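You operate a simulated robot arm through the tools that you are given. There is no shell and no other tool.

Carry out the task below with a simulated robot arm. There is one attempt and no reset: what you move stays moved.

JOB
Blow the rack dry, then stand the ticket's bundle in tub seven.
Fine: lift the blower's shutter, switch on, touch no bundle till the ink is dry, and switch off again.

The check looks at the end state, three seconds after you hand in, the way a careful person would. Anything else that was tipped, shoved, dropped, spilled or broken makes it a failure.

ROBOT AND FRAMES
A 6-joint arm with a fingered hand, fixed in place. Base frame: the origin is at the foot of the arm, x ahead of it, y to its left, z up; the work surface is at about z = 0.78. Units: m, rad, N and s.
With the tool pointing down near the work surface it reaches from about 0.34 to 0.82 m from the base axis. Its first joint turns from -2.897 to 2.897 rad. Payload 4 kg.
Tool frame: the origin (TCP) lies between the finger pads and is the grasp point; the fingertips stand 0.026 m ahead of it; z points along the fingers, y is the line along which they close. The gripper opens to 0.132 m. The gripper's body begins 0.073 m behind the TCP. The gripper is a hand of 5 fingers: y runs from the thumb to the fingers, the wrist lies at [0, 0, -0.239] in the tool frame, and closing takes about 1.5 s.
Orientation is told as [roll, pitch, yaw] about the base's x, y, z axes, in that order, counted from this pose: with the fingers straight down and closing along the base's y, the tool's x points along the base's -x, its y along +y and its z along -z.

CONTROLS
- The arm moves only by the tool jog_arm. Its argument "targets" is a list of rows, each a list of 7 numbers: the shift along the tool's x, y, z in m, then the turn, a rotation vector about the tool's x, y, z in rad, then the closure, from 0 (fully open) to 1 (shut). In form: [[tx, ty, tz, rx, ry, rz, jaw], ...]. A call has 1 to 20 rows; each row shifts and turns the commanded pose from where the row before left it, along the tool's axes as they then stand. A row lasts 0.2 s, in which the tool goes at most 0.05 m and 0.15 rad; a call with a longer step from one row to the next is refused whole, and so is a gripper value outside its range. A pose out of reach is approached as far as the arm can. The call stops where the force on the tool passes 40 N (or 10 N more than at its start, if that is more) or the arm is blocked; 0.2 s more then pass. The fingers move at their own pace (about 0.045 m/s each) and stop on an object; they squeeze with about 26 N. The grip force told is the motor's: it shows also when the fingers shut on nothing. Time passes only in rows, and 0.2 s behind the last, so rows that do not move let the fingers close. It gives the time, the measured TCP pose, the force on the tool (base axes), the opening and the grip force at its end, in the units of the frame above (readings bear some noise), with the torque about the TCP (base axes, N m) and any sound that the robot's microphone picked up.
- Cameras (640 x 400 px; columns grow to the right, rows downward): "scene" is fixed at [0.0487, 0.5023, 1.569]; the picture's right is [-0.00, -1.00, 0.00], its down [-0.87, 0.00, -0.48] and it looks along [0.48, -0.00, -0.87] (base axes); focal length 214 px, centre (320, 200). "wrist" rides on the gripper at [0.084, 0.002, -0.097] in the tool frame; the picture's right is [-0.02, 1.00, 0.00], its down [-0.75, -0.02, -0.66] and it looks along [-0.66, -0.01, 0.75] (tool axes); focal length 270 px, centre (320, 200). There is no depth. A picture from a camera that has moved, and an enlarged one, comes with that camera's place and axes in the base frame and with its lens.
- get_image(camera): a new picture of that camera. No time passes.
- grasp_type(shape): the hand has 5 fingers and takes this shape, open, in about a second: jaw (thumb against the fingers, like two jaws); tri (thumb and two fingers); tip (a fingertip pinch); poke (one finger out to press); point (the index stretched); flat (the hand flat); cup (the hand cupped); fist (a fist). The gripper value then closes the fingers along that shape, each until it touches; the sizes above hold for jaw. It gives what a move gives, with no picture.
- zoom(camera, box): a new picture of the part [left, top, right, bottom] of that camera's present view, enlarged. No time passes.
- hand_in(): hands the job in; it is judged then, once.

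Nothing tells you positions but the pictures and the camera data. Unless the task says otherwise, let go and move clear before handing in.

The tools are called after "Request:" as name(argument=value, ...) on one line, values as JSON. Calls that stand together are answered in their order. jog_arm: Moves the arm, as the interface text tells. Its arguments: {"type":"object","properties":{"targets":{"type":"array","items":{"type":"array","items":{"type":"number"}}}},"required":["targets"]} The other tools are called the same way: grasp_type (shape) gives the hand a shape; get_image (camera) takes a picture; zoom (camera, box) takes an enlarged picture of a part of a camera's view; hand_in () hands the job in.

At the start:

```text
time_s: 0.0
eef_pos: [0.3119, 0.2146, 1.3703]
tcp_rot: [0.0, -0.003, 0.0]
ft_force: [-0.8, 0.1, 0.1]
ft_torque: [-0.04, -0.03, 0.0]
finger_gap: 0.1316
grasp_force: 0.1
shape: jaw
```

scene: 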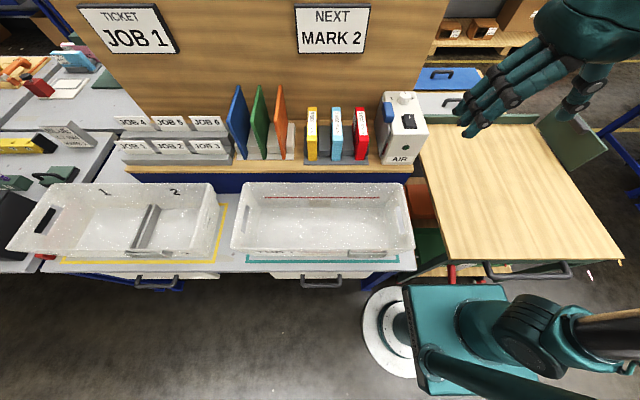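
wrist: 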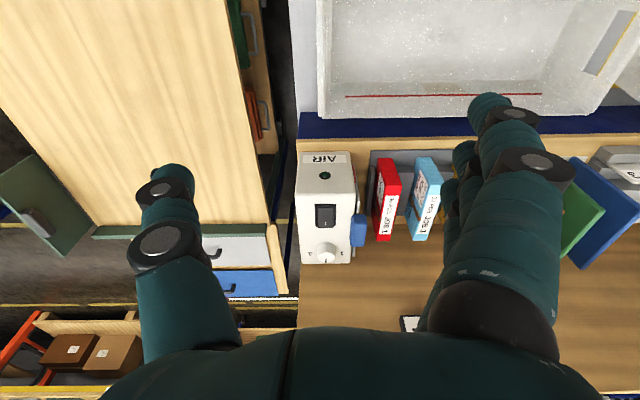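

I see a bench with two tubs, a shelf behind carrying job labels, coloured boards, three bundles (yellow, cyan, red) in a rack and a white AIR blower. I'll zoom in on the details before moving.

Request:
zoom(camera="scene", box=[280, 80, 440, 180])

Request:
zoom(camera="scene", box=[70, 0, 390, 170])

Request:
zoom(camera="scene", box=[0, 160, 430, 300])

Request:
zoom(camera="wrist", box=[280, 130, 480, 280])

```text
4.00 times, centred on (360, 130) of scene
camera zoom: at [0.0487, 0.5023, 1.569], right [0.0, -1.0, 0.0], down [-0.87, 0.0, -0.48], along [0.48, 0.0, -0.87], focal length 858 px, centre (160, 480)
```

zoom: 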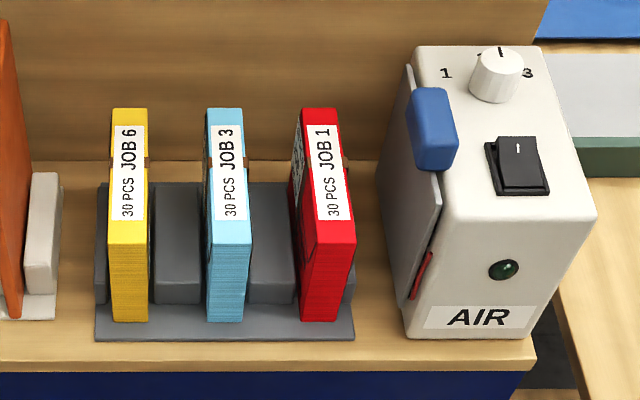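

```text
2.00 times, centred on (230, 85) of scene
camera zoom: at [0.0487, 0.5023, 1.569], right [0.0, -1.0, 0.0], down [-0.87, 0.0, -0.48], along [0.48, 0.0, -0.87], focal length 429 px, centre (500, 430)
```

zoom: 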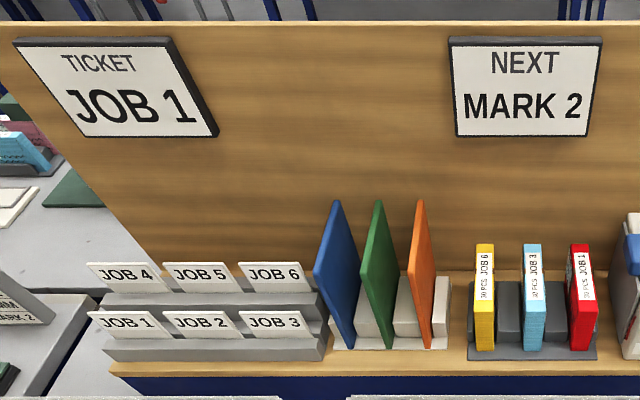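

```text
1.49 times, centred on (215, 230) of scene
camera zoom: at [0.0487, 0.5023, 1.569], right [0.0, -1.0, 0.0], down [-0.87, 0.0, -0.48], along [0.48, 0.0, -0.87], focal length 319 px, centre (476, 155)
```

zoom: 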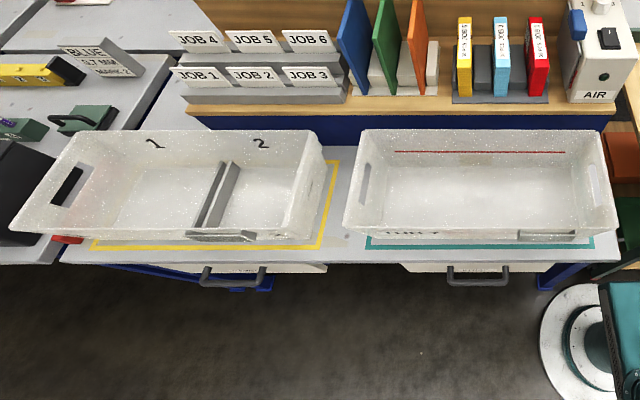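

```text
2.67 times, centred on (380, 205) of wrist
camera zoom: at [0.2256, 0.2188, 1.4677], right [0.02, 1.0, 0.0], down [0.75, -0.02, 0.66], along [0.66, -0.01, -0.75], focal length 721 px, centre (160, 187)
```

zoom: 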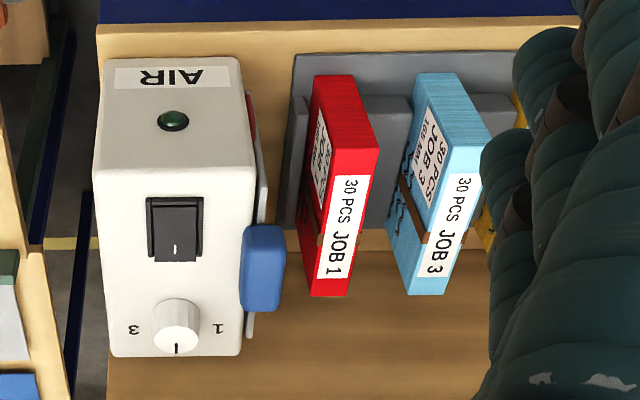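

The ticket reads JOB 1, and the red bundle is labelled JOB 1. I still need the tub numbers and what MARK 2 refers to, so I'll zoom further.

Request:
zoom(camera="scene", box=[220, 170, 430, 300])

Request:
zoom(camera="scene", box=[0, 170, 230, 300])

Request:
zoom(camera="scene", box=[0, 30, 130, 200])

Request:
zoom(camera="scene", box=[365, 80, 445, 180])

Request:
zoom(camera="wrist", box=[480, 0, 640, 120])

Request:
zoom(camera="wrist", box=[290, 0, 490, 130])

```text
3.05 times, centred on (325, 235) of scene
camera zoom: at [0.0487, 0.5023, 1.569], right [0.0, -1.0, 0.0], down [-0.87, 0.0, -0.48], along [0.48, 0.0, -0.87], focal length 654 px, centre (305, 93)
```

zoom: 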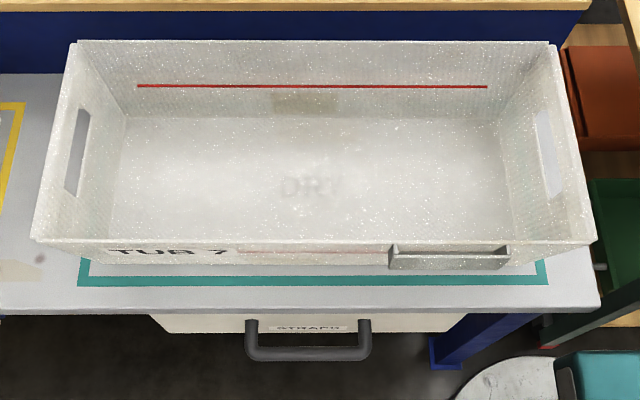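

```text
2.78 times, centred on (115, 235) of scene
camera zoom: at [0.0487, 0.5023, 1.569], right [0.0, -1.0, 0.0], down [-0.87, 0.0, -0.48], along [0.48, 0.0, -0.87], focal length 597 px, centre (890, 103)
```

zoom: 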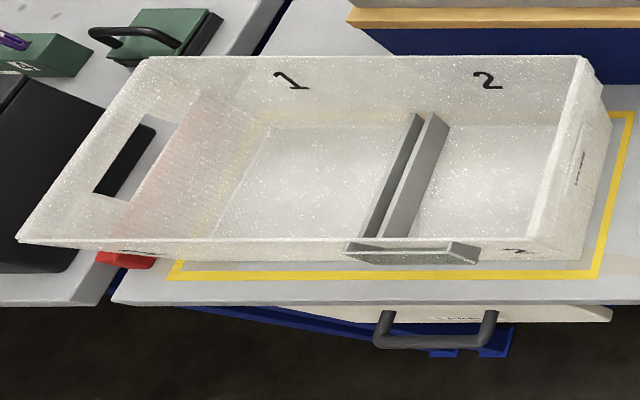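

```text
2.35 times, centred on (65, 115) of scene
camera zoom: at [0.0487, 0.5023, 1.569], right [0.0, -1.0, 0.0], down [-0.87, 0.0, -0.48], along [0.48, 0.0, -0.87], focal length 505 px, centre (920, 400)
```

zoom: 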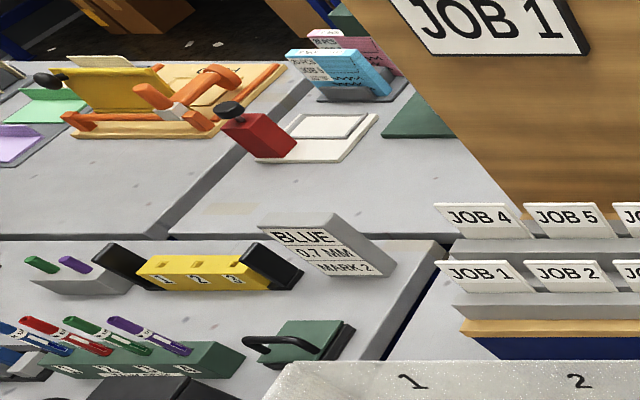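

```text
4.00 times, centred on (405, 130) of scene
camera zoom: at [0.0487, 0.5023, 1.569], right [0.0, -1.0, 0.0], down [-0.87, 0.0, -0.48], along [0.48, 0.0, -0.87], focal length 858 px, centre (-20, 480)
```

zoom: 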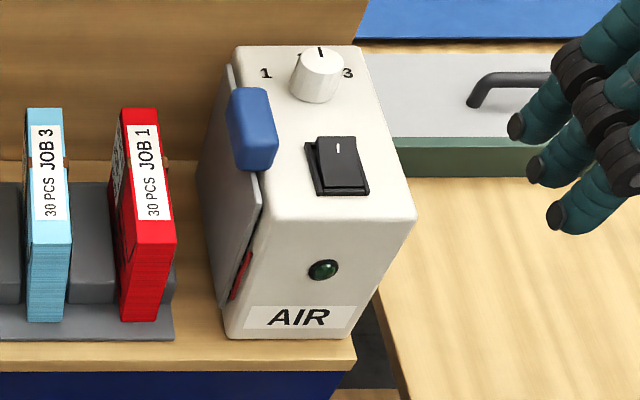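

```text
3.33 times, centred on (560, 60) of wrist
camera zoom: at [0.2256, 0.2188, 1.4677], right [0.02, 1.0, 0.0], down [0.75, -0.02, 0.66], along [0.66, -0.01, -0.75], focal length 901 px, centre (-480, 667)
```

zoom: 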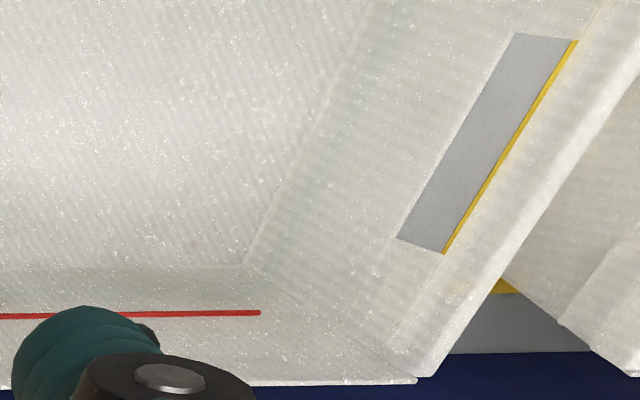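

```text
3.08 times, centred on (390, 65) of wrist
camera zoom: at [0.2256, 0.2188, 1.4677], right [0.02, 1.0, 0.0], down [0.75, -0.02, 0.66], along [0.66, -0.01, -0.75], focal length 832 px, centre (105, 615)
```

zoom: 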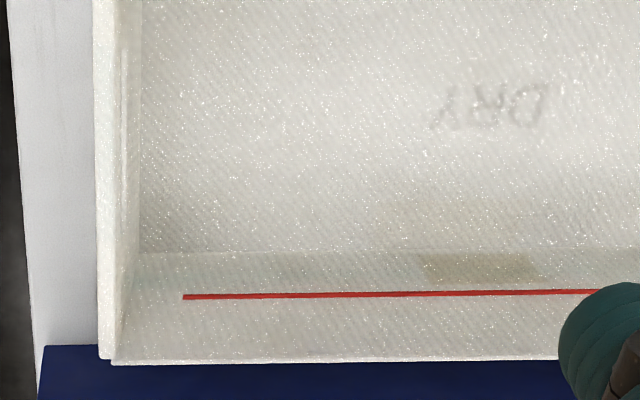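

The right-hand tub reads TUB 7, so red JOB 1 goes there. Next I'll zoom hard on the blower, the shutter and the shelf corners to triangulate from both cameras.

Request:
zoom(camera="scene", box=[370, 85, 434, 125])

Request:
zoom(camera="scene", box=[370, 125, 434, 175])

Request:
zoom(camera="wrist", box=[290, 145, 386, 205])

Request:
zoom(camera="wrist", box=[290, 205, 386, 265])

Request:
zoom(camera="scene", box=[300, 95, 380, 170])

Request:
zoom(camera="wrist", box=[360, 145, 456, 245])

```text
10.00 times, centred on (402, 105) of scene
camera zoom: at [0.0487, 0.5023, 1.569], right [0.0, -1.0, 0.0], down [-0.87, 0.0, -0.48], along [0.48, 0.0, -0.87], focal length 2145 px, centre (-500, 1150)
```

zoom: 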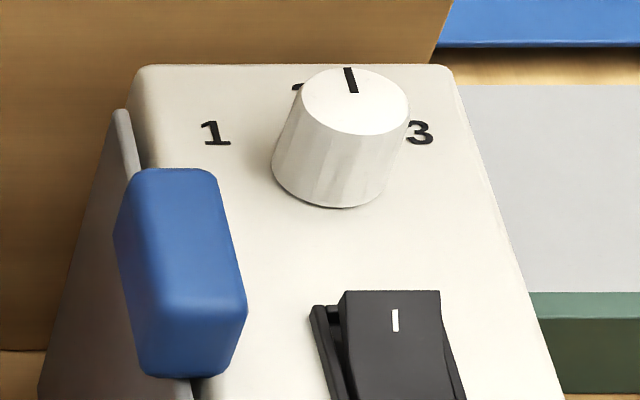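

```text
8.00 times, centred on (402, 150) of scene
camera zoom: at [0.0487, 0.5023, 1.569], right [0.0, -1.0, 0.0], down [-0.87, 0.0, -0.48], along [0.48, 0.0, -0.87], focal length 1716 px, centre (-336, 600)
```

zoom: 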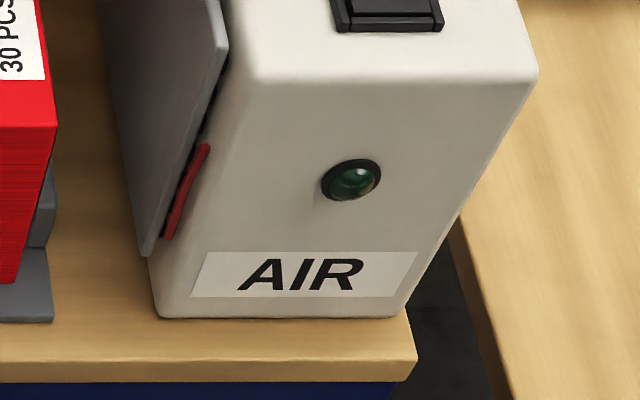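

```text
6.67 times, centred on (338, 175) of wrist
camera zoom: at [0.2256, 0.2188, 1.4677], right [0.02, 1.0, 0.0], down [0.75, -0.02, 0.66], along [0.66, -0.01, -0.75], focal length 1802 px, centre (200, 367)
```

zoom: 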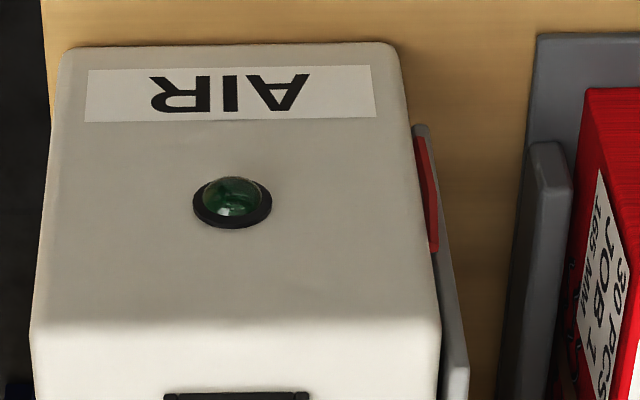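

```text
6.67 times, centred on (338, 235) of wrist
camera zoom: at [0.2256, 0.2188, 1.4677], right [0.02, 1.0, 0.0], down [0.75, -0.02, 0.66], along [0.66, -0.01, -0.75], focal length 1802 px, centre (200, -33)
```

zoom: 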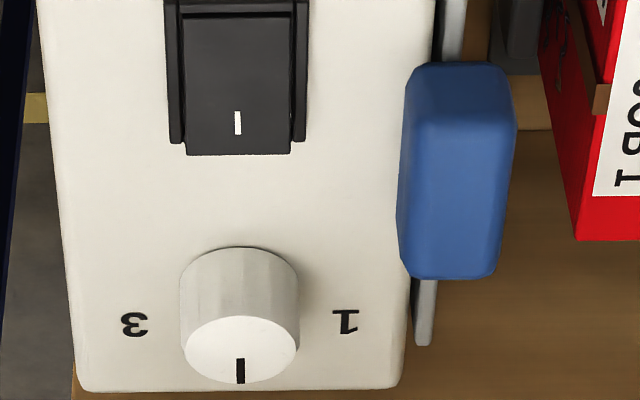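

```text
5.33 times, centred on (340, 132) of scene
camera zoom: at [0.0487, 0.5023, 1.569], right [0.0, -1.0, 0.0], down [-0.87, 0.0, -0.48], along [0.48, 0.0, -0.87], focal length 1144 px, centre (213, 560)
```

zoom: 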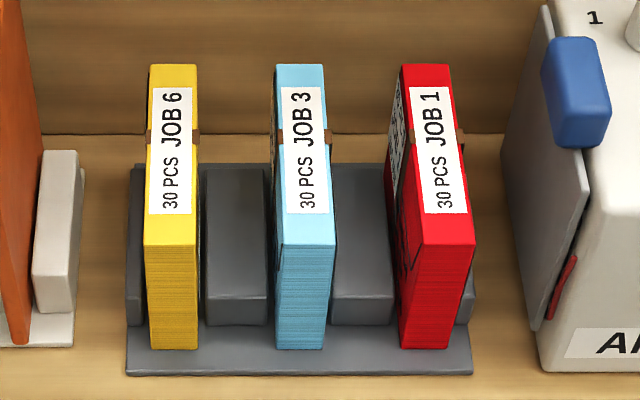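

```text
4.00 times, centred on (408, 195) of wrist
camera zoom: at [0.2256, 0.2188, 1.4677], right [0.02, 1.0, 0.0], down [0.75, -0.02, 0.66], along [0.66, -0.01, -0.75], focal length 1081 px, centre (-32, 220)
```

zoom: 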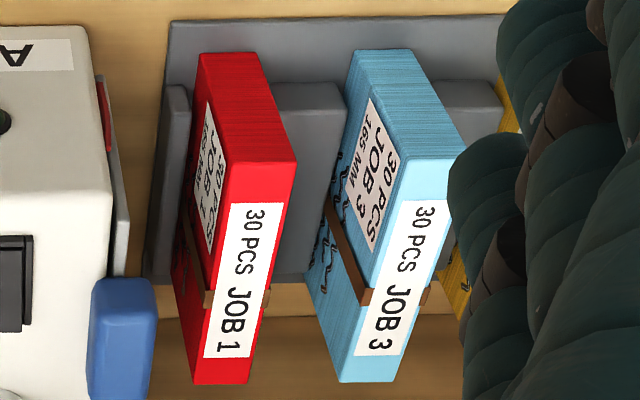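

Triangulating the two views gives:
- Blower body: x 0.54–0.74, y 0.168–0.279, top z about 1.095.
- Blue shutter handle: about x 0.588–0.653, y 0.27–0.305, z 1.098–1.122.
- Rocker: about (0.59, 0.224), with the raised I end at the far side.
- Red bundle: x 0.553–0.717, y 0.344–0.374, top z 1.055.
- Tub 7: y 0.21–0.77, x 0.24–0.47.

I'll move the hand high above the shutter handle for a closer look.

Request:
jog_arm(targets=[[-0.035, 0.0104, 0.01, 0, 0, 0, 0], [-0.035, 0.0104, 0.01, 0, 0, 0, 0], [-0.035, 0.0104, 0.01, 0, 0, 0, 0], [-0.035, 0.0104, 0.01, 0, 0, 0, 0.2], [-0.035, 0.0104, 0.01, 0, 0, 0, 0.4], [-0.035, 0.0104, 0.01, 0, 0, 0, 0.5], [-0.035, 0.0104, 0.01, 0, 0, 0, 0.5], [0, 0, 0, 0, 0, 0, 0.5], [0, 0, 0, 0, 0, 0, 0.5]])

Request:
get_image(camera="wrist")

Request:
get_image(camera="scene")

```text
time_s: 2.0
eef_pos: [0.5486, 0.2843, 1.2867]
tcp_rot: [0.002, -0.003, 0.001]
ft_force: [0.0, 0.0, -0.2]
ft_torque: [0.0, -0.01, 0.02]
finger_gap: 0.0671
grasp_force: 0.0
shape: jaw
out of reach, approached as far as the arm can: row 7
```

```text
taken
camera wrist: at [0.463, 0.2876, 1.3827], right [0.02, 1.0, 0.0], down [0.75, -0.02, 0.66], along [0.66, -0.01, -0.75], focal length 270 px, centre (320, 200)
```

wrist: 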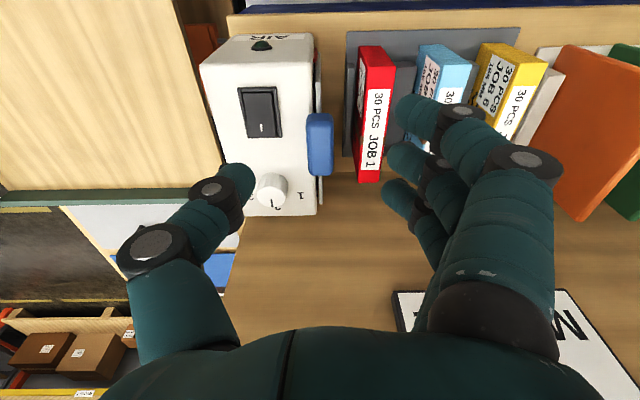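

```text
taken
```

scene: 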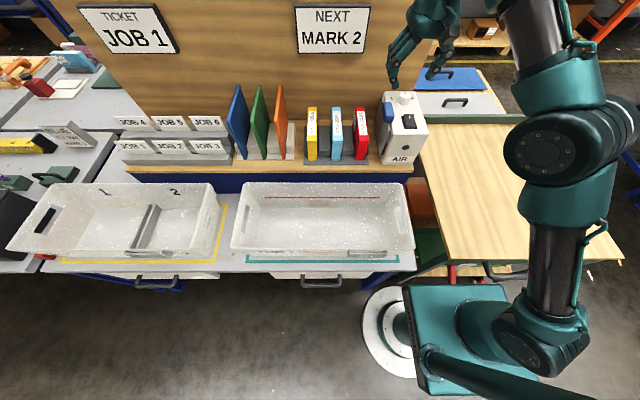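

The arm is at its reach limit this high with the hand straight down, so I'll tilt the hand forward for the lift. I'll zoom in from here first to refine the positions.

Request:
zoom(camera="wrist", box=[190, 20, 350, 120])

Request:
zoom(camera="wrist", box=[190, 110, 350, 220])

Request:
zoom(camera="wrist", box=[330, 20, 530, 190])

```text
4.00 times, centred on (270, 70) of wrist
camera zoom: at [0.463, 0.2876, 1.3827], right [0.02, 1.0, 0.0], down [0.75, -0.02, 0.66], along [0.66, -0.01, -0.75], focal length 1081 px, centre (520, 720)
```

zoom: 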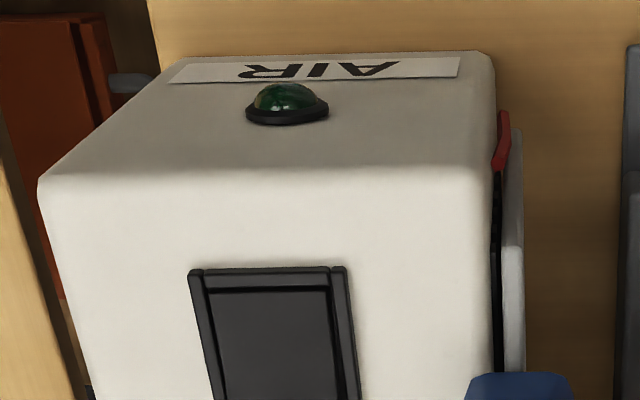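

```text
3.64 times, centred on (270, 165) of wrist
camera zoom: at [0.463, 0.2876, 1.3827], right [0.02, 1.0, 0.0], down [0.75, -0.02, 0.66], along [0.66, -0.01, -0.75], focal length 983 px, centre (502, 327)
```

zoom: 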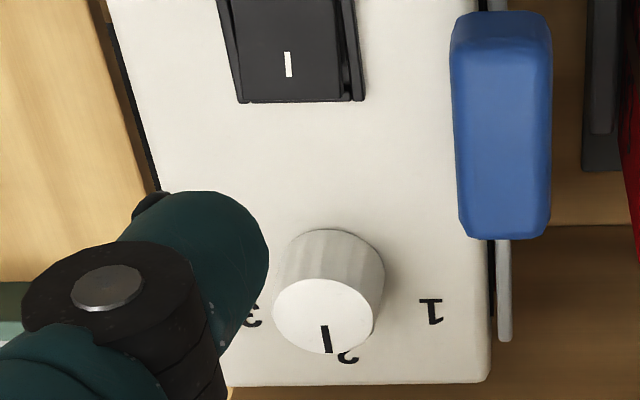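

```text
2.35 times, centred on (430, 105) of wrist
camera zoom: at [0.463, 0.2876, 1.3827], right [0.02, 1.0, 0.0], down [0.75, -0.02, 0.66], along [0.66, -0.01, -0.75], focal length 636 px, centre (61, 424)
```

zoom: 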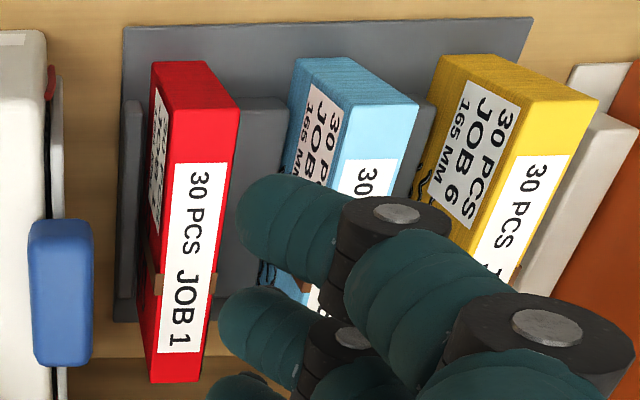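

The handle centre is refined to (0.62, 0.286) with its top near z 1.122. I'll tilt the hand forward about 30° in place, then check the pose before approaching.

Request:
jog_arm(targets=[[0, 0, 0, 0, -0.13, 0, 0.5], [0, 0, 0, 0, -0.13, 0, 0.5], [0, 0, 0, 0, -0.13, 0, 0.5], [0, 0, 0, 0, -0.13, 0, 0.5], [0, 0, 0, 0, 0, 0, 0.5]])

Request:
get_image(camera="wrist")

Request:
get_image(camera="scene")

```text
time_s: 3.2
eef_pos: [0.5611, 0.2937, 1.3097]
tcp_rot: [0.001, -0.519, 0.0]
ft_force: [0.3, 0.2, -0.3]
ft_torque: [0.01, 0.01, 0.01]
finger_gap: 0.067
grasp_force: 0.0
shape: jaw
out of reach, approached as far as the arm can: row 4
```

```text
taken
camera wrist: at [0.4387, 0.2971, 1.3527], right [0.02, 1.0, 0.01], down [0.33, -0.02, 0.94], along [0.94, -0.01, -0.33], focal length 270 px, centre (320, 200)
```

wrist: 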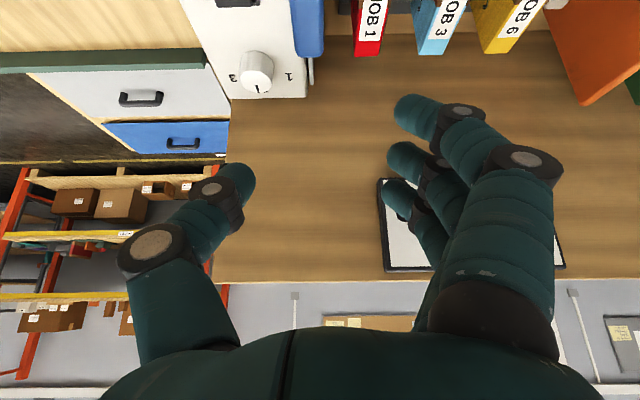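

```text
taken
```

scene: 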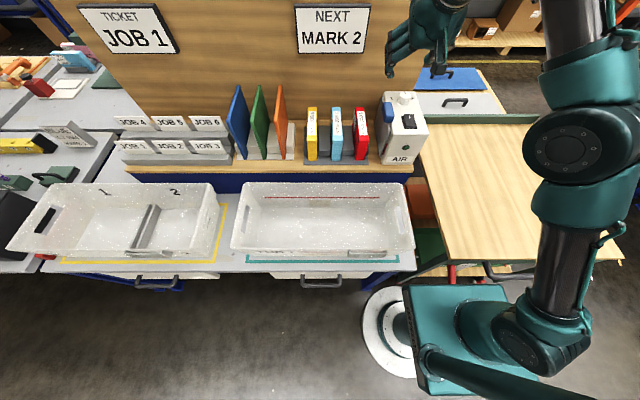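

The hand is tilted but still near a reach limit. I'll come down to about z 1.21 above the handle and re-check the pose.

Request:
jog_arm(targets=[[0.005, 0, 0.035, 0, 0, 0, 0.5], [0.005, 0, 0.035, 0, 0, 0, 0.5], [0.005, 0, 0.035, 0, 0, 0, 0.5], [0, 0, 0, 0, 0, 0, 0.5]])

Request:
get_image(camera="wrist")

Request:
zoom(camera="scene", box=[340, 30, 500, 180])

```text
time_s: 4.2
eef_pos: [0.6284, 0.3138, 1.2457]
tcp_rot: [0.001, -0.518, 0.001]
ft_force: [-0.3, -0.2, 0.0]
ft_torque: [-0.02, -0.02, -0.02]
finger_gap: 0.067
grasp_force: 0.0
shape: jaw
out of reach, approached as far as the arm can: row 1, 2, 3
```

```text
taken
camera wrist: at [0.5061, 0.317, 1.2881], right [0.02, 1.0, 0.01], down [0.33, -0.02, 0.94], along [0.94, -0.01, -0.33], focal length 270 px, centre (320, 200)
```

wrist: 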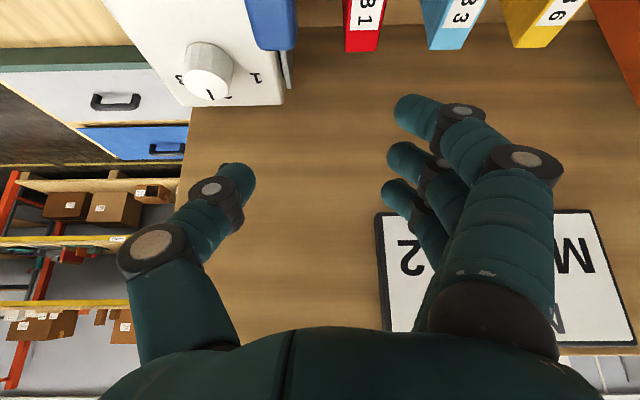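

```text
2.67 times, centred on (420, 105) of scene
camera zoom: at [0.0487, 0.5023, 1.569], right [0.0, -1.0, 0.0], down [-0.87, 0.0, -0.48], along [0.48, 0.0, -0.87], focal length 572 px, centre (53, 453)
```

zoom: 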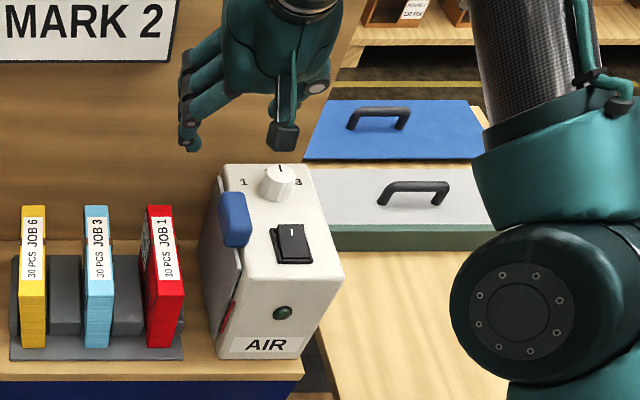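

The forward tilt hits a wrist limit at this radius: the arm floats outward of the command. I'll reduce the tilt to about 15° and see whether the commanded pose is then reached.

Request:
jog_arm(targets=[[0, 0, 0, 0, 0.13, 0, 0.5], [0, 0, 0, 0, 0.13, 0, 0.5], [0, 0, 0, 0, 0, 0, 0.5]])

```text
time_s: 5.0
eef_pos: [0.6282, 0.314, 1.2461]
tcp_rot: [-0.001, -0.262, 0.002]
ft_force: [-0.4, -0.1, 0.7]
ft_torque: [0.0, 0.01, 0.01]
finger_gap: 0.0669
grasp_force: 0.1
shape: jaw
```

The 15° tilt is fully reachable here. I'll shift to directly above the handle at z 1.20.

Request:
jog_arm(targets=[[0.0137, -0.0138, 0.0201, 0, 0, 0, 0.5], [0.0137, -0.0137, 0.0202, 0, 0, 0, 0.5], [0, 0, 0, 0, 0, 0, 0.5]])

Request:
get_image(camera="wrist")

Request:
zoom(camera="scene", box=[340, 60, 450, 180])

```text
time_s: 5.8
eef_pos: [0.611, 0.2848, 1.2006]
tcp_rot: [0.002, -0.259, 0.002]
ft_force: [0.2, 0.6, 0.3]
ft_torque: [-0.02, 0.0, 0.03]
finger_gap: 0.0667
grasp_force: 0.1
shape: jaw
```

```text
taken
camera wrist: at [0.5041, 0.2875, 1.2726], right [0.02, 1.0, 0.01], down [0.56, -0.02, 0.83], along [0.83, -0.01, -0.56], focal length 270 px, centre (320, 200)
```

wrist: 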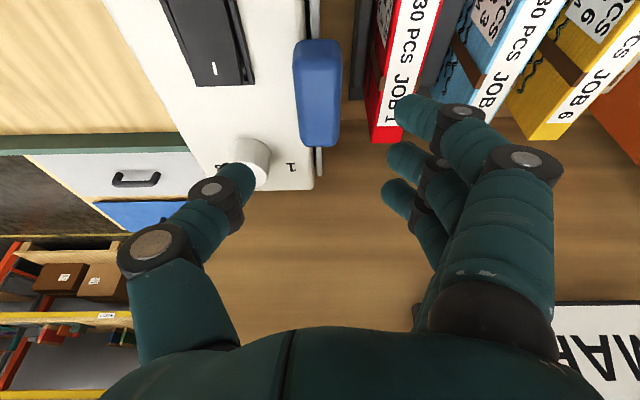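

```text
3.33 times, centred on (395, 120) of scene
camera zoom: at [0.0487, 0.5023, 1.569], right [0.0, -1.0, 0.0], down [-0.87, 0.0, -0.48], along [0.48, 0.0, -0.87], focal length 715 px, centre (70, 467)
```

zoom: 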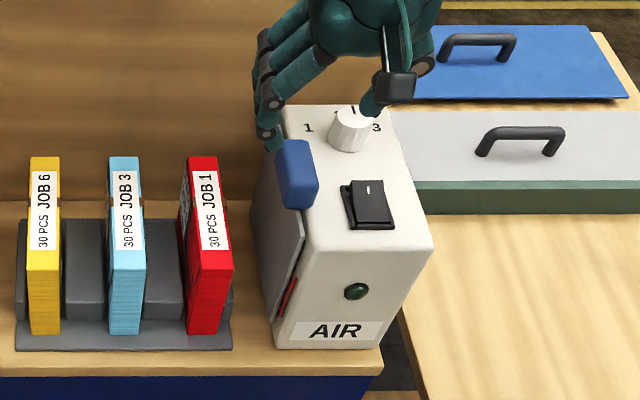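

The hand is lined up over the blue handle with the thumb on the far side and the fingers on the bundle side. I'll descend straight down to about z 1.135.

Request:
jog_arm(targets=[[0.0047, 0.0005, 0.0212, 0, 0, 0, 0.5], [0.0047, 0.0005, 0.0212, 0, 0, 0, 0.5], [0.0047, 0.0005, 0.0212, 0, 0, 0, 0.5], [0, 0, 0, 0, 0, 0, 0.5]])

Request:
get_image(camera="wrist")

Request:
zoom(camera="scene", box=[360, 80, 440, 160])

```text
time_s: 6.8
eef_pos: [0.6303, 0.2959, 1.1521]
tcp_rot: [-0.001, -0.258, 0.0]
ft_force: [0.8, -0.6, 0.0]
ft_torque: [0.02, 0.02, -0.02]
finger_gap: 0.0669
grasp_force: 0.1
shape: jaw
out of reach, approached as far as the arm can: row 2, 3
```

```text
taken
camera wrist: at [0.5234, 0.299, 1.224], right [0.02, 1.0, 0.01], down [0.56, -0.02, 0.83], along [0.83, -0.01, -0.56], focal length 270 px, centre (320, 200)
```

wrist: 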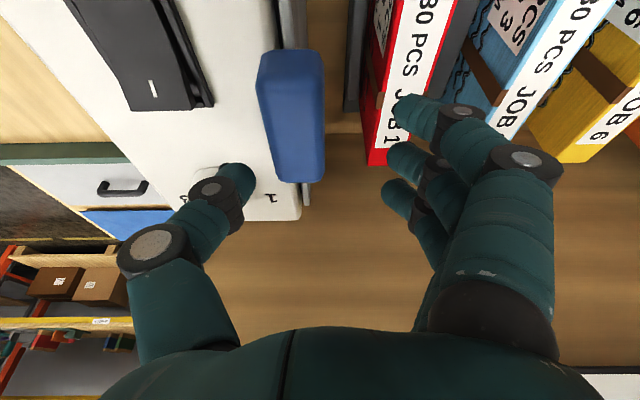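

```text
5.00 times, centred on (400, 120) of scene
camera zoom: at [0.0487, 0.5023, 1.569], right [0.0, -1.0, 0.0], down [-0.87, 0.0, -0.48], along [0.48, 0.0, -0.87], focal length 1072 px, centre (-80, 600)
```

zoom: 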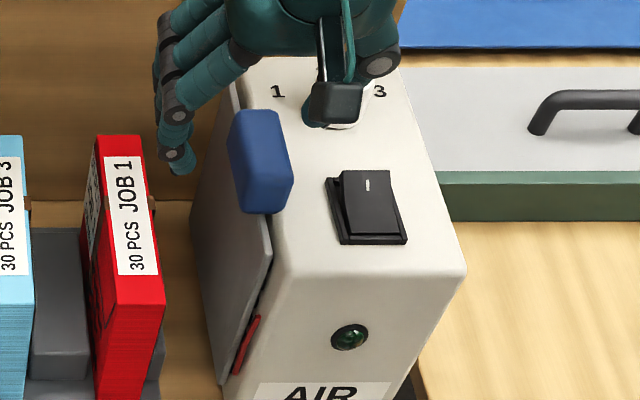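

At 15° the wrist limit still stops me around z 1.15. I'll back off to about 7° of tilt and recentre over the handle just above it.

Request:
jog_arm(targets=[[0, 0, 0, 0, 0.138, 0, 0.5], [0.016, -0.0099, -0.012, 0, 0, 0, 0.5], [0, 0, 0, 0, 0, 0, 0.5]])

Request:
get_image(camera="wrist")

```text
time_s: 7.6
eef_pos: [0.6129, 0.2866, 1.1619]
tcp_rot: [0.0, -0.121, 0.0]
ft_force: [0.9, -0.2, 0.4]
ft_torque: [0.01, 0.0, -0.02]
finger_gap: 0.0668
grasp_force: 0.1
shape: jaw
```

```text
taken
camera wrist: at [0.5165, 0.2889, 1.2477], right [0.02, 1.0, 0.0], down [0.67, -0.02, 0.75], along [0.75, -0.01, -0.67], focal length 270 px, centre (320, 200)
```

wrist: 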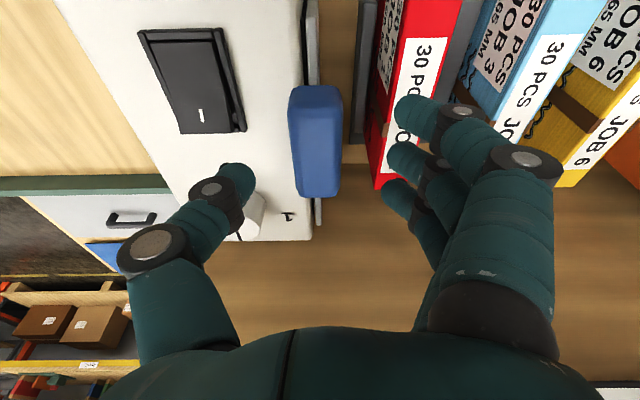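

Reached without a limit at 7°. I'll lower the last 3 cm so the fingertips straddle the handle, just above the blower's top.

Request:
jog_arm(targets=[[0, 0, 0.0157, 0, 0, 0, 0.5], [0, 0, 0.0156, 0, 0, 0, 0.5], [0, 0, 0, 0, 0, 0, 0.5]])

Request:
get_image(camera="wrist")

Request:
zoom(camera="scene", box=[360, 80, 440, 160])

```text
time_s: 8.4
eef_pos: [0.6162, 0.2858, 1.1289]
tcp_rot: [0.001, -0.122, 0.0]
ft_force: [-0.3, -0.2, -0.1]
ft_torque: [0.02, -0.02, -0.03]
finger_gap: 0.0667
grasp_force: 0.1
shape: jaw
```

```text
taken
camera wrist: at [0.5207, 0.2886, 1.2155], right [0.02, 1.0, 0.0], down [0.67, -0.02, 0.75], along [0.75, -0.01, -0.67], focal length 270 px, centre (320, 200)
```

wrist: 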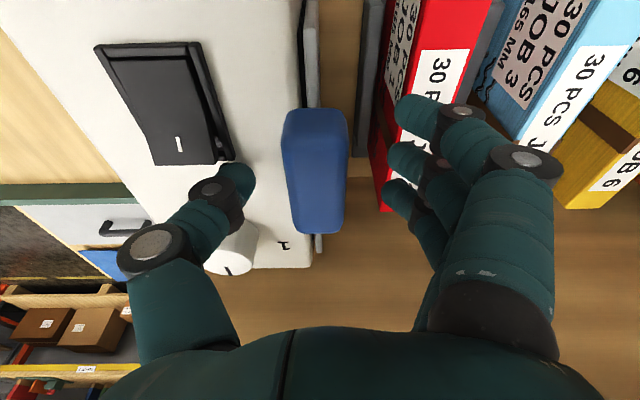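

```text
5.00 times, centred on (400, 120) of scene
camera zoom: at [0.0487, 0.5023, 1.569], right [0.0, -1.0, 0.0], down [-0.87, 0.0, -0.48], along [0.48, 0.0, -0.87], focal length 1072 px, centre (-80, 600)
```

zoom: 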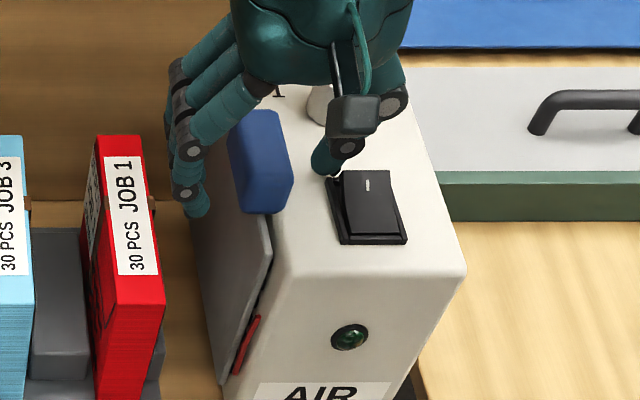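

The thumb and fingers straddle the handle with the rocker clear. I'll close the grip on it.

Request:
jog_arm(targets=[[0, 0, 0, 0, 0, 0, 0.7], [0, 0, 0, 0, 0, 0, 0.8], [0, 0, 0, 0, 0, 0, 0.9], [0, 0, 0, 0, 0, 0, 1.0], [0, 0, 0, 0, 0, 0, 1.0], [0, 0, 0, 0, 0, 0, 1.0]])

Request:
get_image(camera="wrist")

Request:
zoom(camera="scene", box=[360, 80, 440, 160])

```text
time_s: 9.8
eef_pos: [0.6168, 0.2856, 1.1299]
tcp_rot: [0.001, -0.122, -0.001]
ft_force: [0.2, -1.6, -1.8]
ft_torque: [0.03, 0.02, -0.01]
finger_gap: 0.0246
grasp_force: 26.1
shape: jaw
```

```text
taken
camera wrist: at [0.5207, 0.2886, 1.2156], right [0.02, 1.0, 0.0], down [0.67, -0.02, 0.75], along [0.75, -0.01, -0.67], focal length 270 px, centre (320, 200)
```

wrist: 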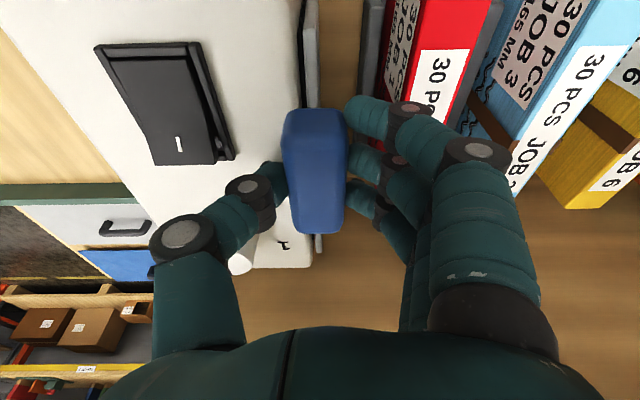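

```text
5.00 times, centred on (400, 120) of scene
camera zoom: at [0.0487, 0.5023, 1.569], right [0.0, -1.0, 0.0], down [-0.87, 0.0, -0.48], along [0.48, 0.0, -0.87], focal length 1072 px, centre (-80, 600)
```

zoom: 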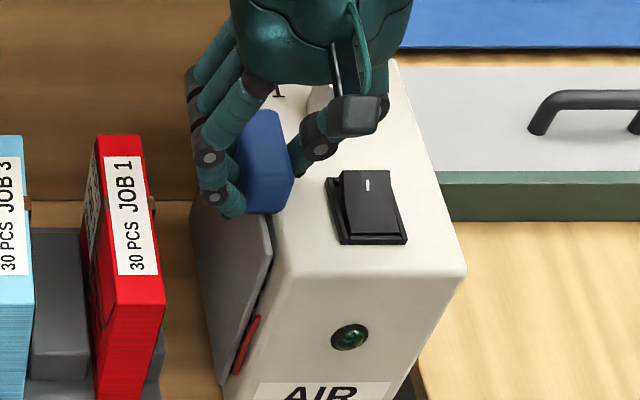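

The grip holds at 26 N on the handle. I'll lift straight up 2 cm slowly and watch the force.

Request:
jog_arm(targets=[[-0.0012, 0, -0.0099, 0, 0, 0, 1.0], [-0.0012, 0, -0.0099, 0, 0, 0, 1.0], [0, 0, 0, 0, 0, 0, 1.0]])

Request:
get_image(camera="wrist")

Request:
zoom(camera="scene", box=[350, 80, 440, 175])

```text
time_s: 10.6
eef_pos: [0.6171, 0.285, 1.1494]
tcp_rot: [0.002, -0.124, 0.0]
ft_force: [10.5, 0.6, -0.1]
ft_torque: [0.06, -0.22, 0.04]
finger_gap: 0.0244
grasp_force: 25.6
shape: jaw
```

```text
taken
camera wrist: at [0.5201, 0.2885, 1.235], right [0.02, 1.0, 0.0], down [0.67, -0.02, 0.75], along [0.75, -0.01, -0.67], focal length 270 px, centre (320, 200)
```

wrist: 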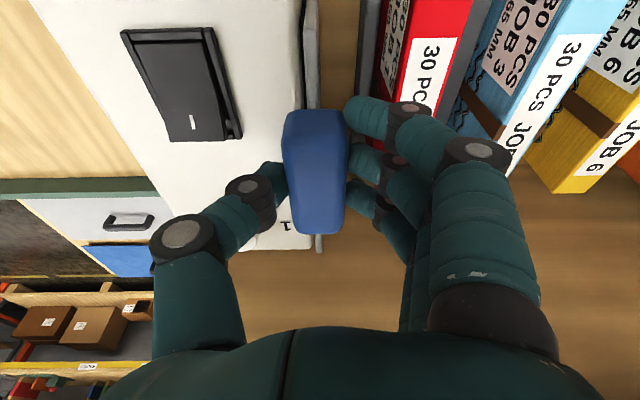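

```text
4.21 times, centred on (395, 128) of scene
camera zoom: at [0.0487, 0.5023, 1.569], right [0.0, -1.0, 0.0], down [-0.87, 0.0, -0.48], along [0.48, 0.0, -0.87], focal length 903 px, centre (4, 505)
```

zoom: 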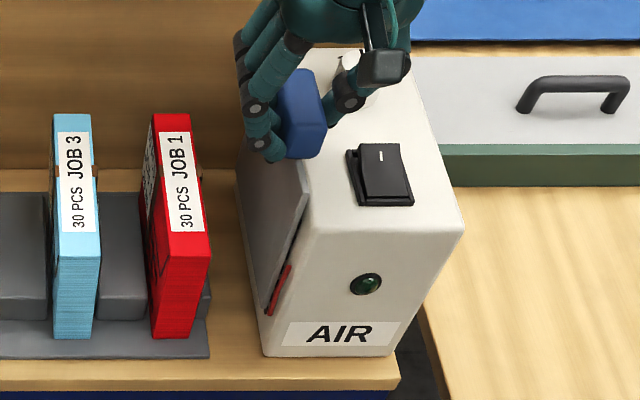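

The shutter is coming up with the hand, but there's about 10 N sideways along x. Before lifting more, I'll look at how the plate has moved.

Request:
zoom(camera="scene", box=[370, 125, 434, 175])

Request:
zoom(camera="scene", box=[370, 85, 434, 125])

Request:
zoom(camera="wrist", box=[260, 80, 380, 260])

```text
8.00 times, centred on (402, 150) of scene
camera zoom: at [0.0487, 0.5023, 1.569], right [0.0, -1.0, 0.0], down [-0.87, 0.0, -0.48], along [0.48, 0.0, -0.87], focal length 1716 px, centre (-336, 600)
```

zoom: 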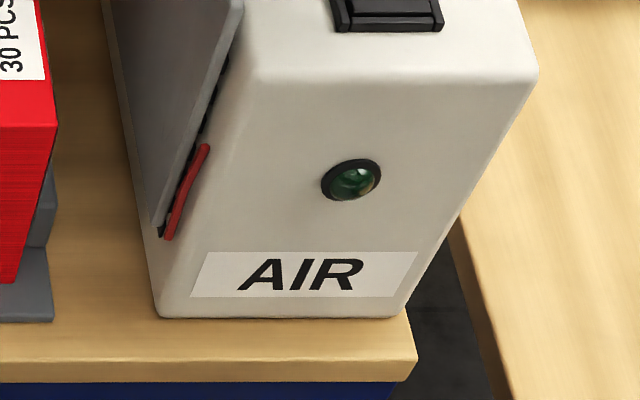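

```text
10.00 times, centred on (402, 105) of scene
camera zoom: at [0.0487, 0.5023, 1.569], right [0.0, -1.0, 0.0], down [-0.87, 0.0, -0.48], along [0.48, 0.0, -0.87], focal length 2145 px, centre (-500, 1150)
```

zoom: 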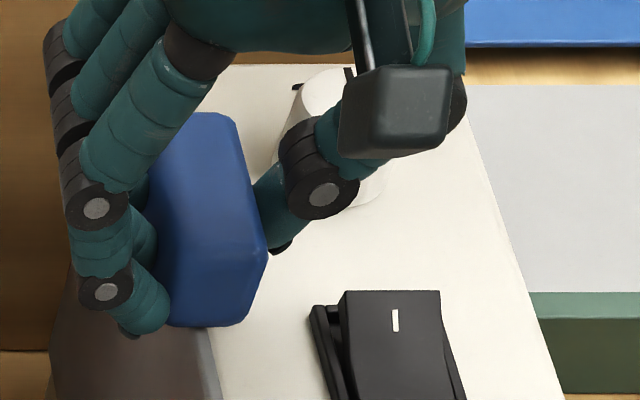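

```text
2.22 times, centred on (320, 170) of wrist
camera zoom: at [0.5201, 0.2885, 1.235], right [0.02, 1.0, 0.0], down [0.67, -0.02, 0.75], along [0.75, -0.01, -0.67], focal length 601 px, centre (320, 267)
```

zoom: 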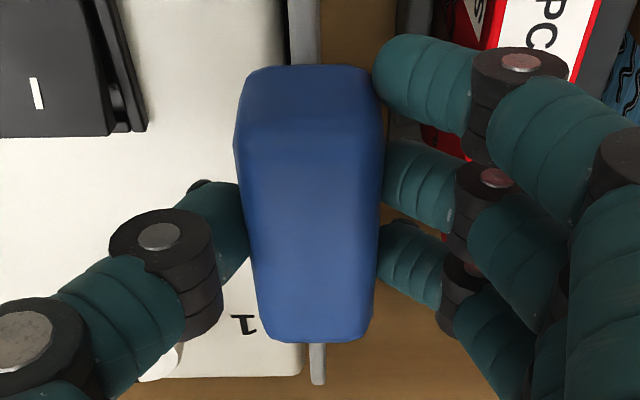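

The plate slid up vertically about 18 mm, uncovering the red strip, so it's a plain vertical slide. I'll continue lifting in small steps.

Request:
jog_arm(targets=[[-0.0012, 0, -0.0099, 0, 0, 0, 1.0], [-0.0012, 0, -0.0099, 0, 0, 0, 1.0], [-0.0012, 0, -0.0099, 0, 0, 0, 1.0], [0, 0, 0, 0, 0, 0, 1.0]])

Request:
zoom(camera="scene", box=[360, 75, 440, 175])

Request:
get_image(camera="wrist")

```text
time_s: 11.6
eef_pos: [0.6164, 0.2859, 1.1796]
tcp_rot: [0.0, -0.124, 0.0]
ft_force: [8.7, 2.1, -1.6]
ft_torque: [0.08, -0.15, 0.0]
finger_gap: 0.0242
grasp_force: 26.0
shape: jaw
```

```text
4.00 times, centred on (400, 125) of scene
camera zoom: at [0.0487, 0.5023, 1.569], right [0.0, -1.0, 0.0], down [-0.87, 0.0, -0.48], along [0.48, 0.0, -0.87], focal length 858 px, centre (0, 500)
```

zoom: 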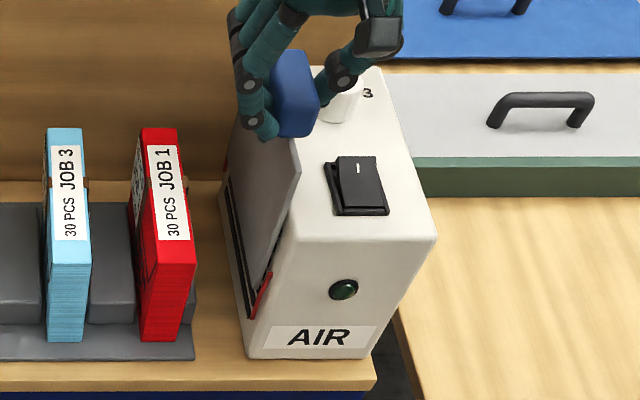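

```text
taken
camera wrist: at [0.5202, 0.2884, 1.2646], right [0.02, 1.0, 0.0], down [0.67, -0.02, 0.75], along [0.75, -0.01, -0.67], focal length 270 px, centre (320, 200)
```

wrist: 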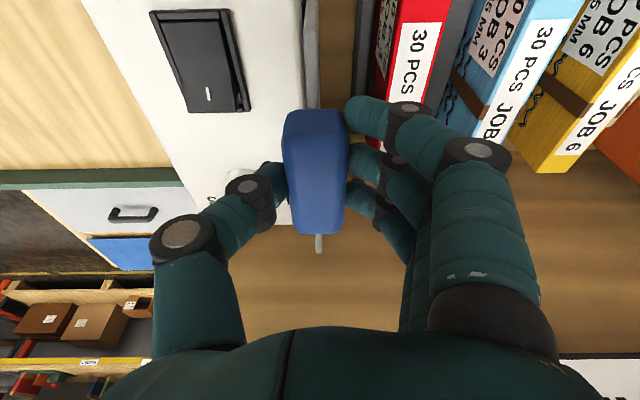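

The shutter has lifted about 5 cm and force is steady. I'll keep going.

Request:
jog_arm(targets=[[-0.0012, 0, -0.0099, 0, 0, 0, 1.0], [-0.0012, 0, -0.0099, 0, 0, 0, 1.0], [-0.0012, 0, -0.0099, 0, 0, 0, 1.0], [0, 0, 0, 0, 0, 0, 1.0]])

Request:
zoom(camera="scene", box=[360, 75, 440, 175])

```text
time_s: 12.6
eef_pos: [0.6177, 0.2856, 1.2081]
tcp_rot: [0.0, -0.123, -0.002]
ft_force: [-8.5, -7.3, -3.1]
ft_torque: [-0.09, 0.16, -0.04]
finger_gap: 0.0241
grasp_force: 25.9
shape: jaw
```

```text
4.00 times, centred on (400, 125) of scene
camera zoom: at [0.0487, 0.5023, 1.569], right [0.0, -1.0, 0.0], down [-0.87, 0.0, -0.48], along [0.48, 0.0, -0.87], focal length 858 px, centre (0, 500)
```

zoom: 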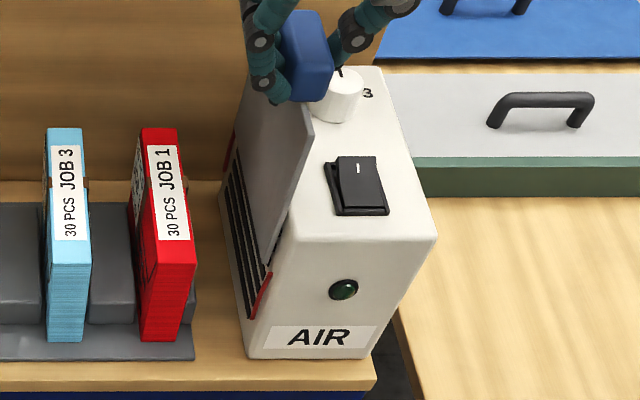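

The slotted vent is being uncovered, with 8 cm lifted. I'll continue upward in smaller increments to find the top stop.

Request:
jog_arm(targets=[[-0.0012, 0, -0.0099, 0, 0, 0, 1.0], [-0.0012, 0, -0.0099, 0, 0, 0, 1.0], [0, 0, 0, 0, 0, 0, 1.0]])

Request:
zoom(camera="scene", box=[360, 75, 440, 175])

```text
time_s: 13.4
eef_pos: [0.6168, 0.2869, 1.2271]
tcp_rot: [0.001, -0.124, 0.0]
ft_force: [0.3, -3.2, -1.7]
ft_torque: [-0.02, 0.02, 0.0]
finger_gap: 0.0245
grasp_force: 26.2
shape: jaw
```

```text
4.00 times, centred on (400, 125) of scene
camera zoom: at [0.0487, 0.5023, 1.569], right [0.0, -1.0, 0.0], down [-0.87, 0.0, -0.48], along [0.48, 0.0, -0.87], focal length 858 px, centre (0, 500)
```

zoom: 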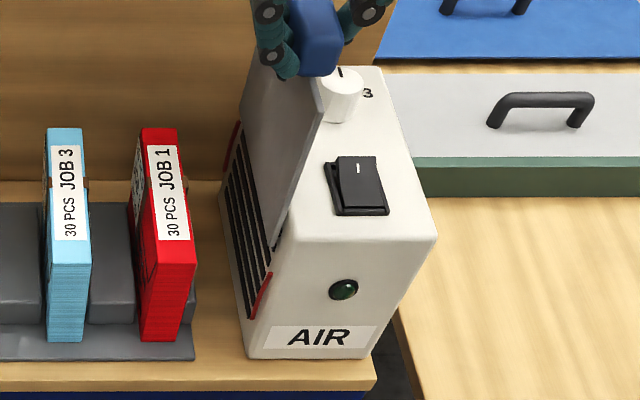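

Request:
jog_arm(targets=[[-0.0012, 0, -0.0099, 0, 0, 0, 1.0], [0, 0, 0, 0, 0, 0, 1.0]])

Request:
zoom(camera="scene", box=[360, 75, 440, 175])

Request:
get_image(camera="wrist")

```text
time_s: 14.0
eef_pos: [0.6163, 0.286, 1.2382]
tcp_rot: [0.001, -0.122, 0.0]
ft_force: [6.5, -1.6, -1.6]
ft_torque: [0.05, -0.06, 0.0]
finger_gap: 0.024
grasp_force: 25.7
shape: jaw
```

```text
4.00 times, centred on (400, 125) of scene
camera zoom: at [0.0487, 0.5023, 1.569], right [0.0, -1.0, 0.0], down [-0.87, 0.0, -0.48], along [0.48, 0.0, -0.87], focal length 858 px, centre (0, 500)
```

zoom: 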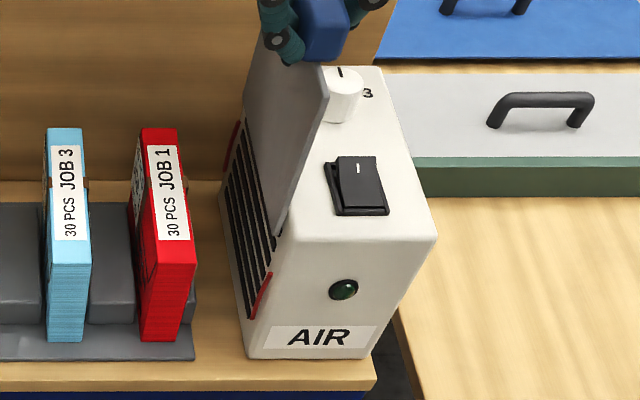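

```text
taken
camera wrist: at [0.5203, 0.2889, 1.3245], right [0.02, 1.0, 0.0], down [0.67, -0.02, 0.75], along [0.75, -0.01, -0.67], focal length 270 px, centre (320, 200)
```

wrist: 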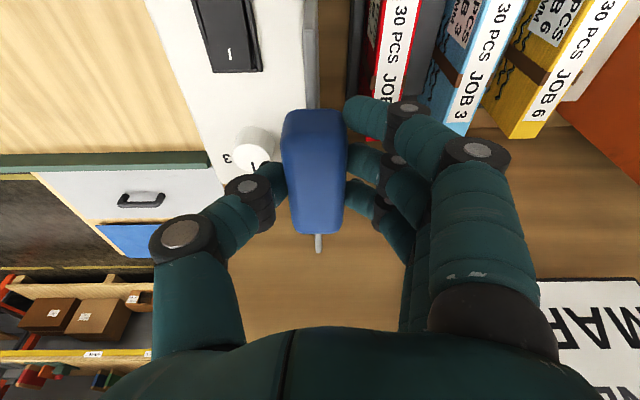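

Request:
jog_arm(targets=[[-0.0009, 0, -0.0075, 0, 0, 0, 1.0], [-0.0009, 0, -0.0075, 0, 0, 0, 1.0], [0, 0, 0, 0, 0, 0, 1.0]])

Request:
zoom(camera="scene", box=[370, 85, 434, 165])

```text
time_s: 14.8
eef_pos: [0.6173, 0.2864, 1.253]
tcp_rot: [-0.002, -0.118, 0.0]
ft_force: [0.9, -3.0, -29.6]
ft_torque: [0.11, 0.03, 0.03]
finger_gap: 0.0234
grasp_force: 25.8
shape: jaw
```

```text
5.00 times, centred on (402, 125) of scene
camera zoom: at [0.0487, 0.5023, 1.569], right [0.0, -1.0, 0.0], down [-0.87, 0.0, -0.48], along [0.48, 0.0, -0.87], focal length 1072 px, centre (-90, 575)
```

zoom: 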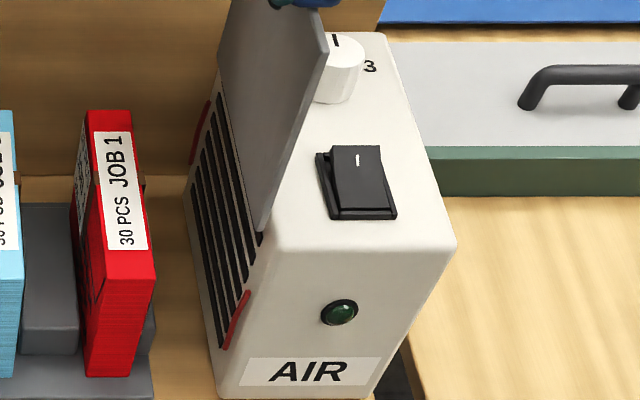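

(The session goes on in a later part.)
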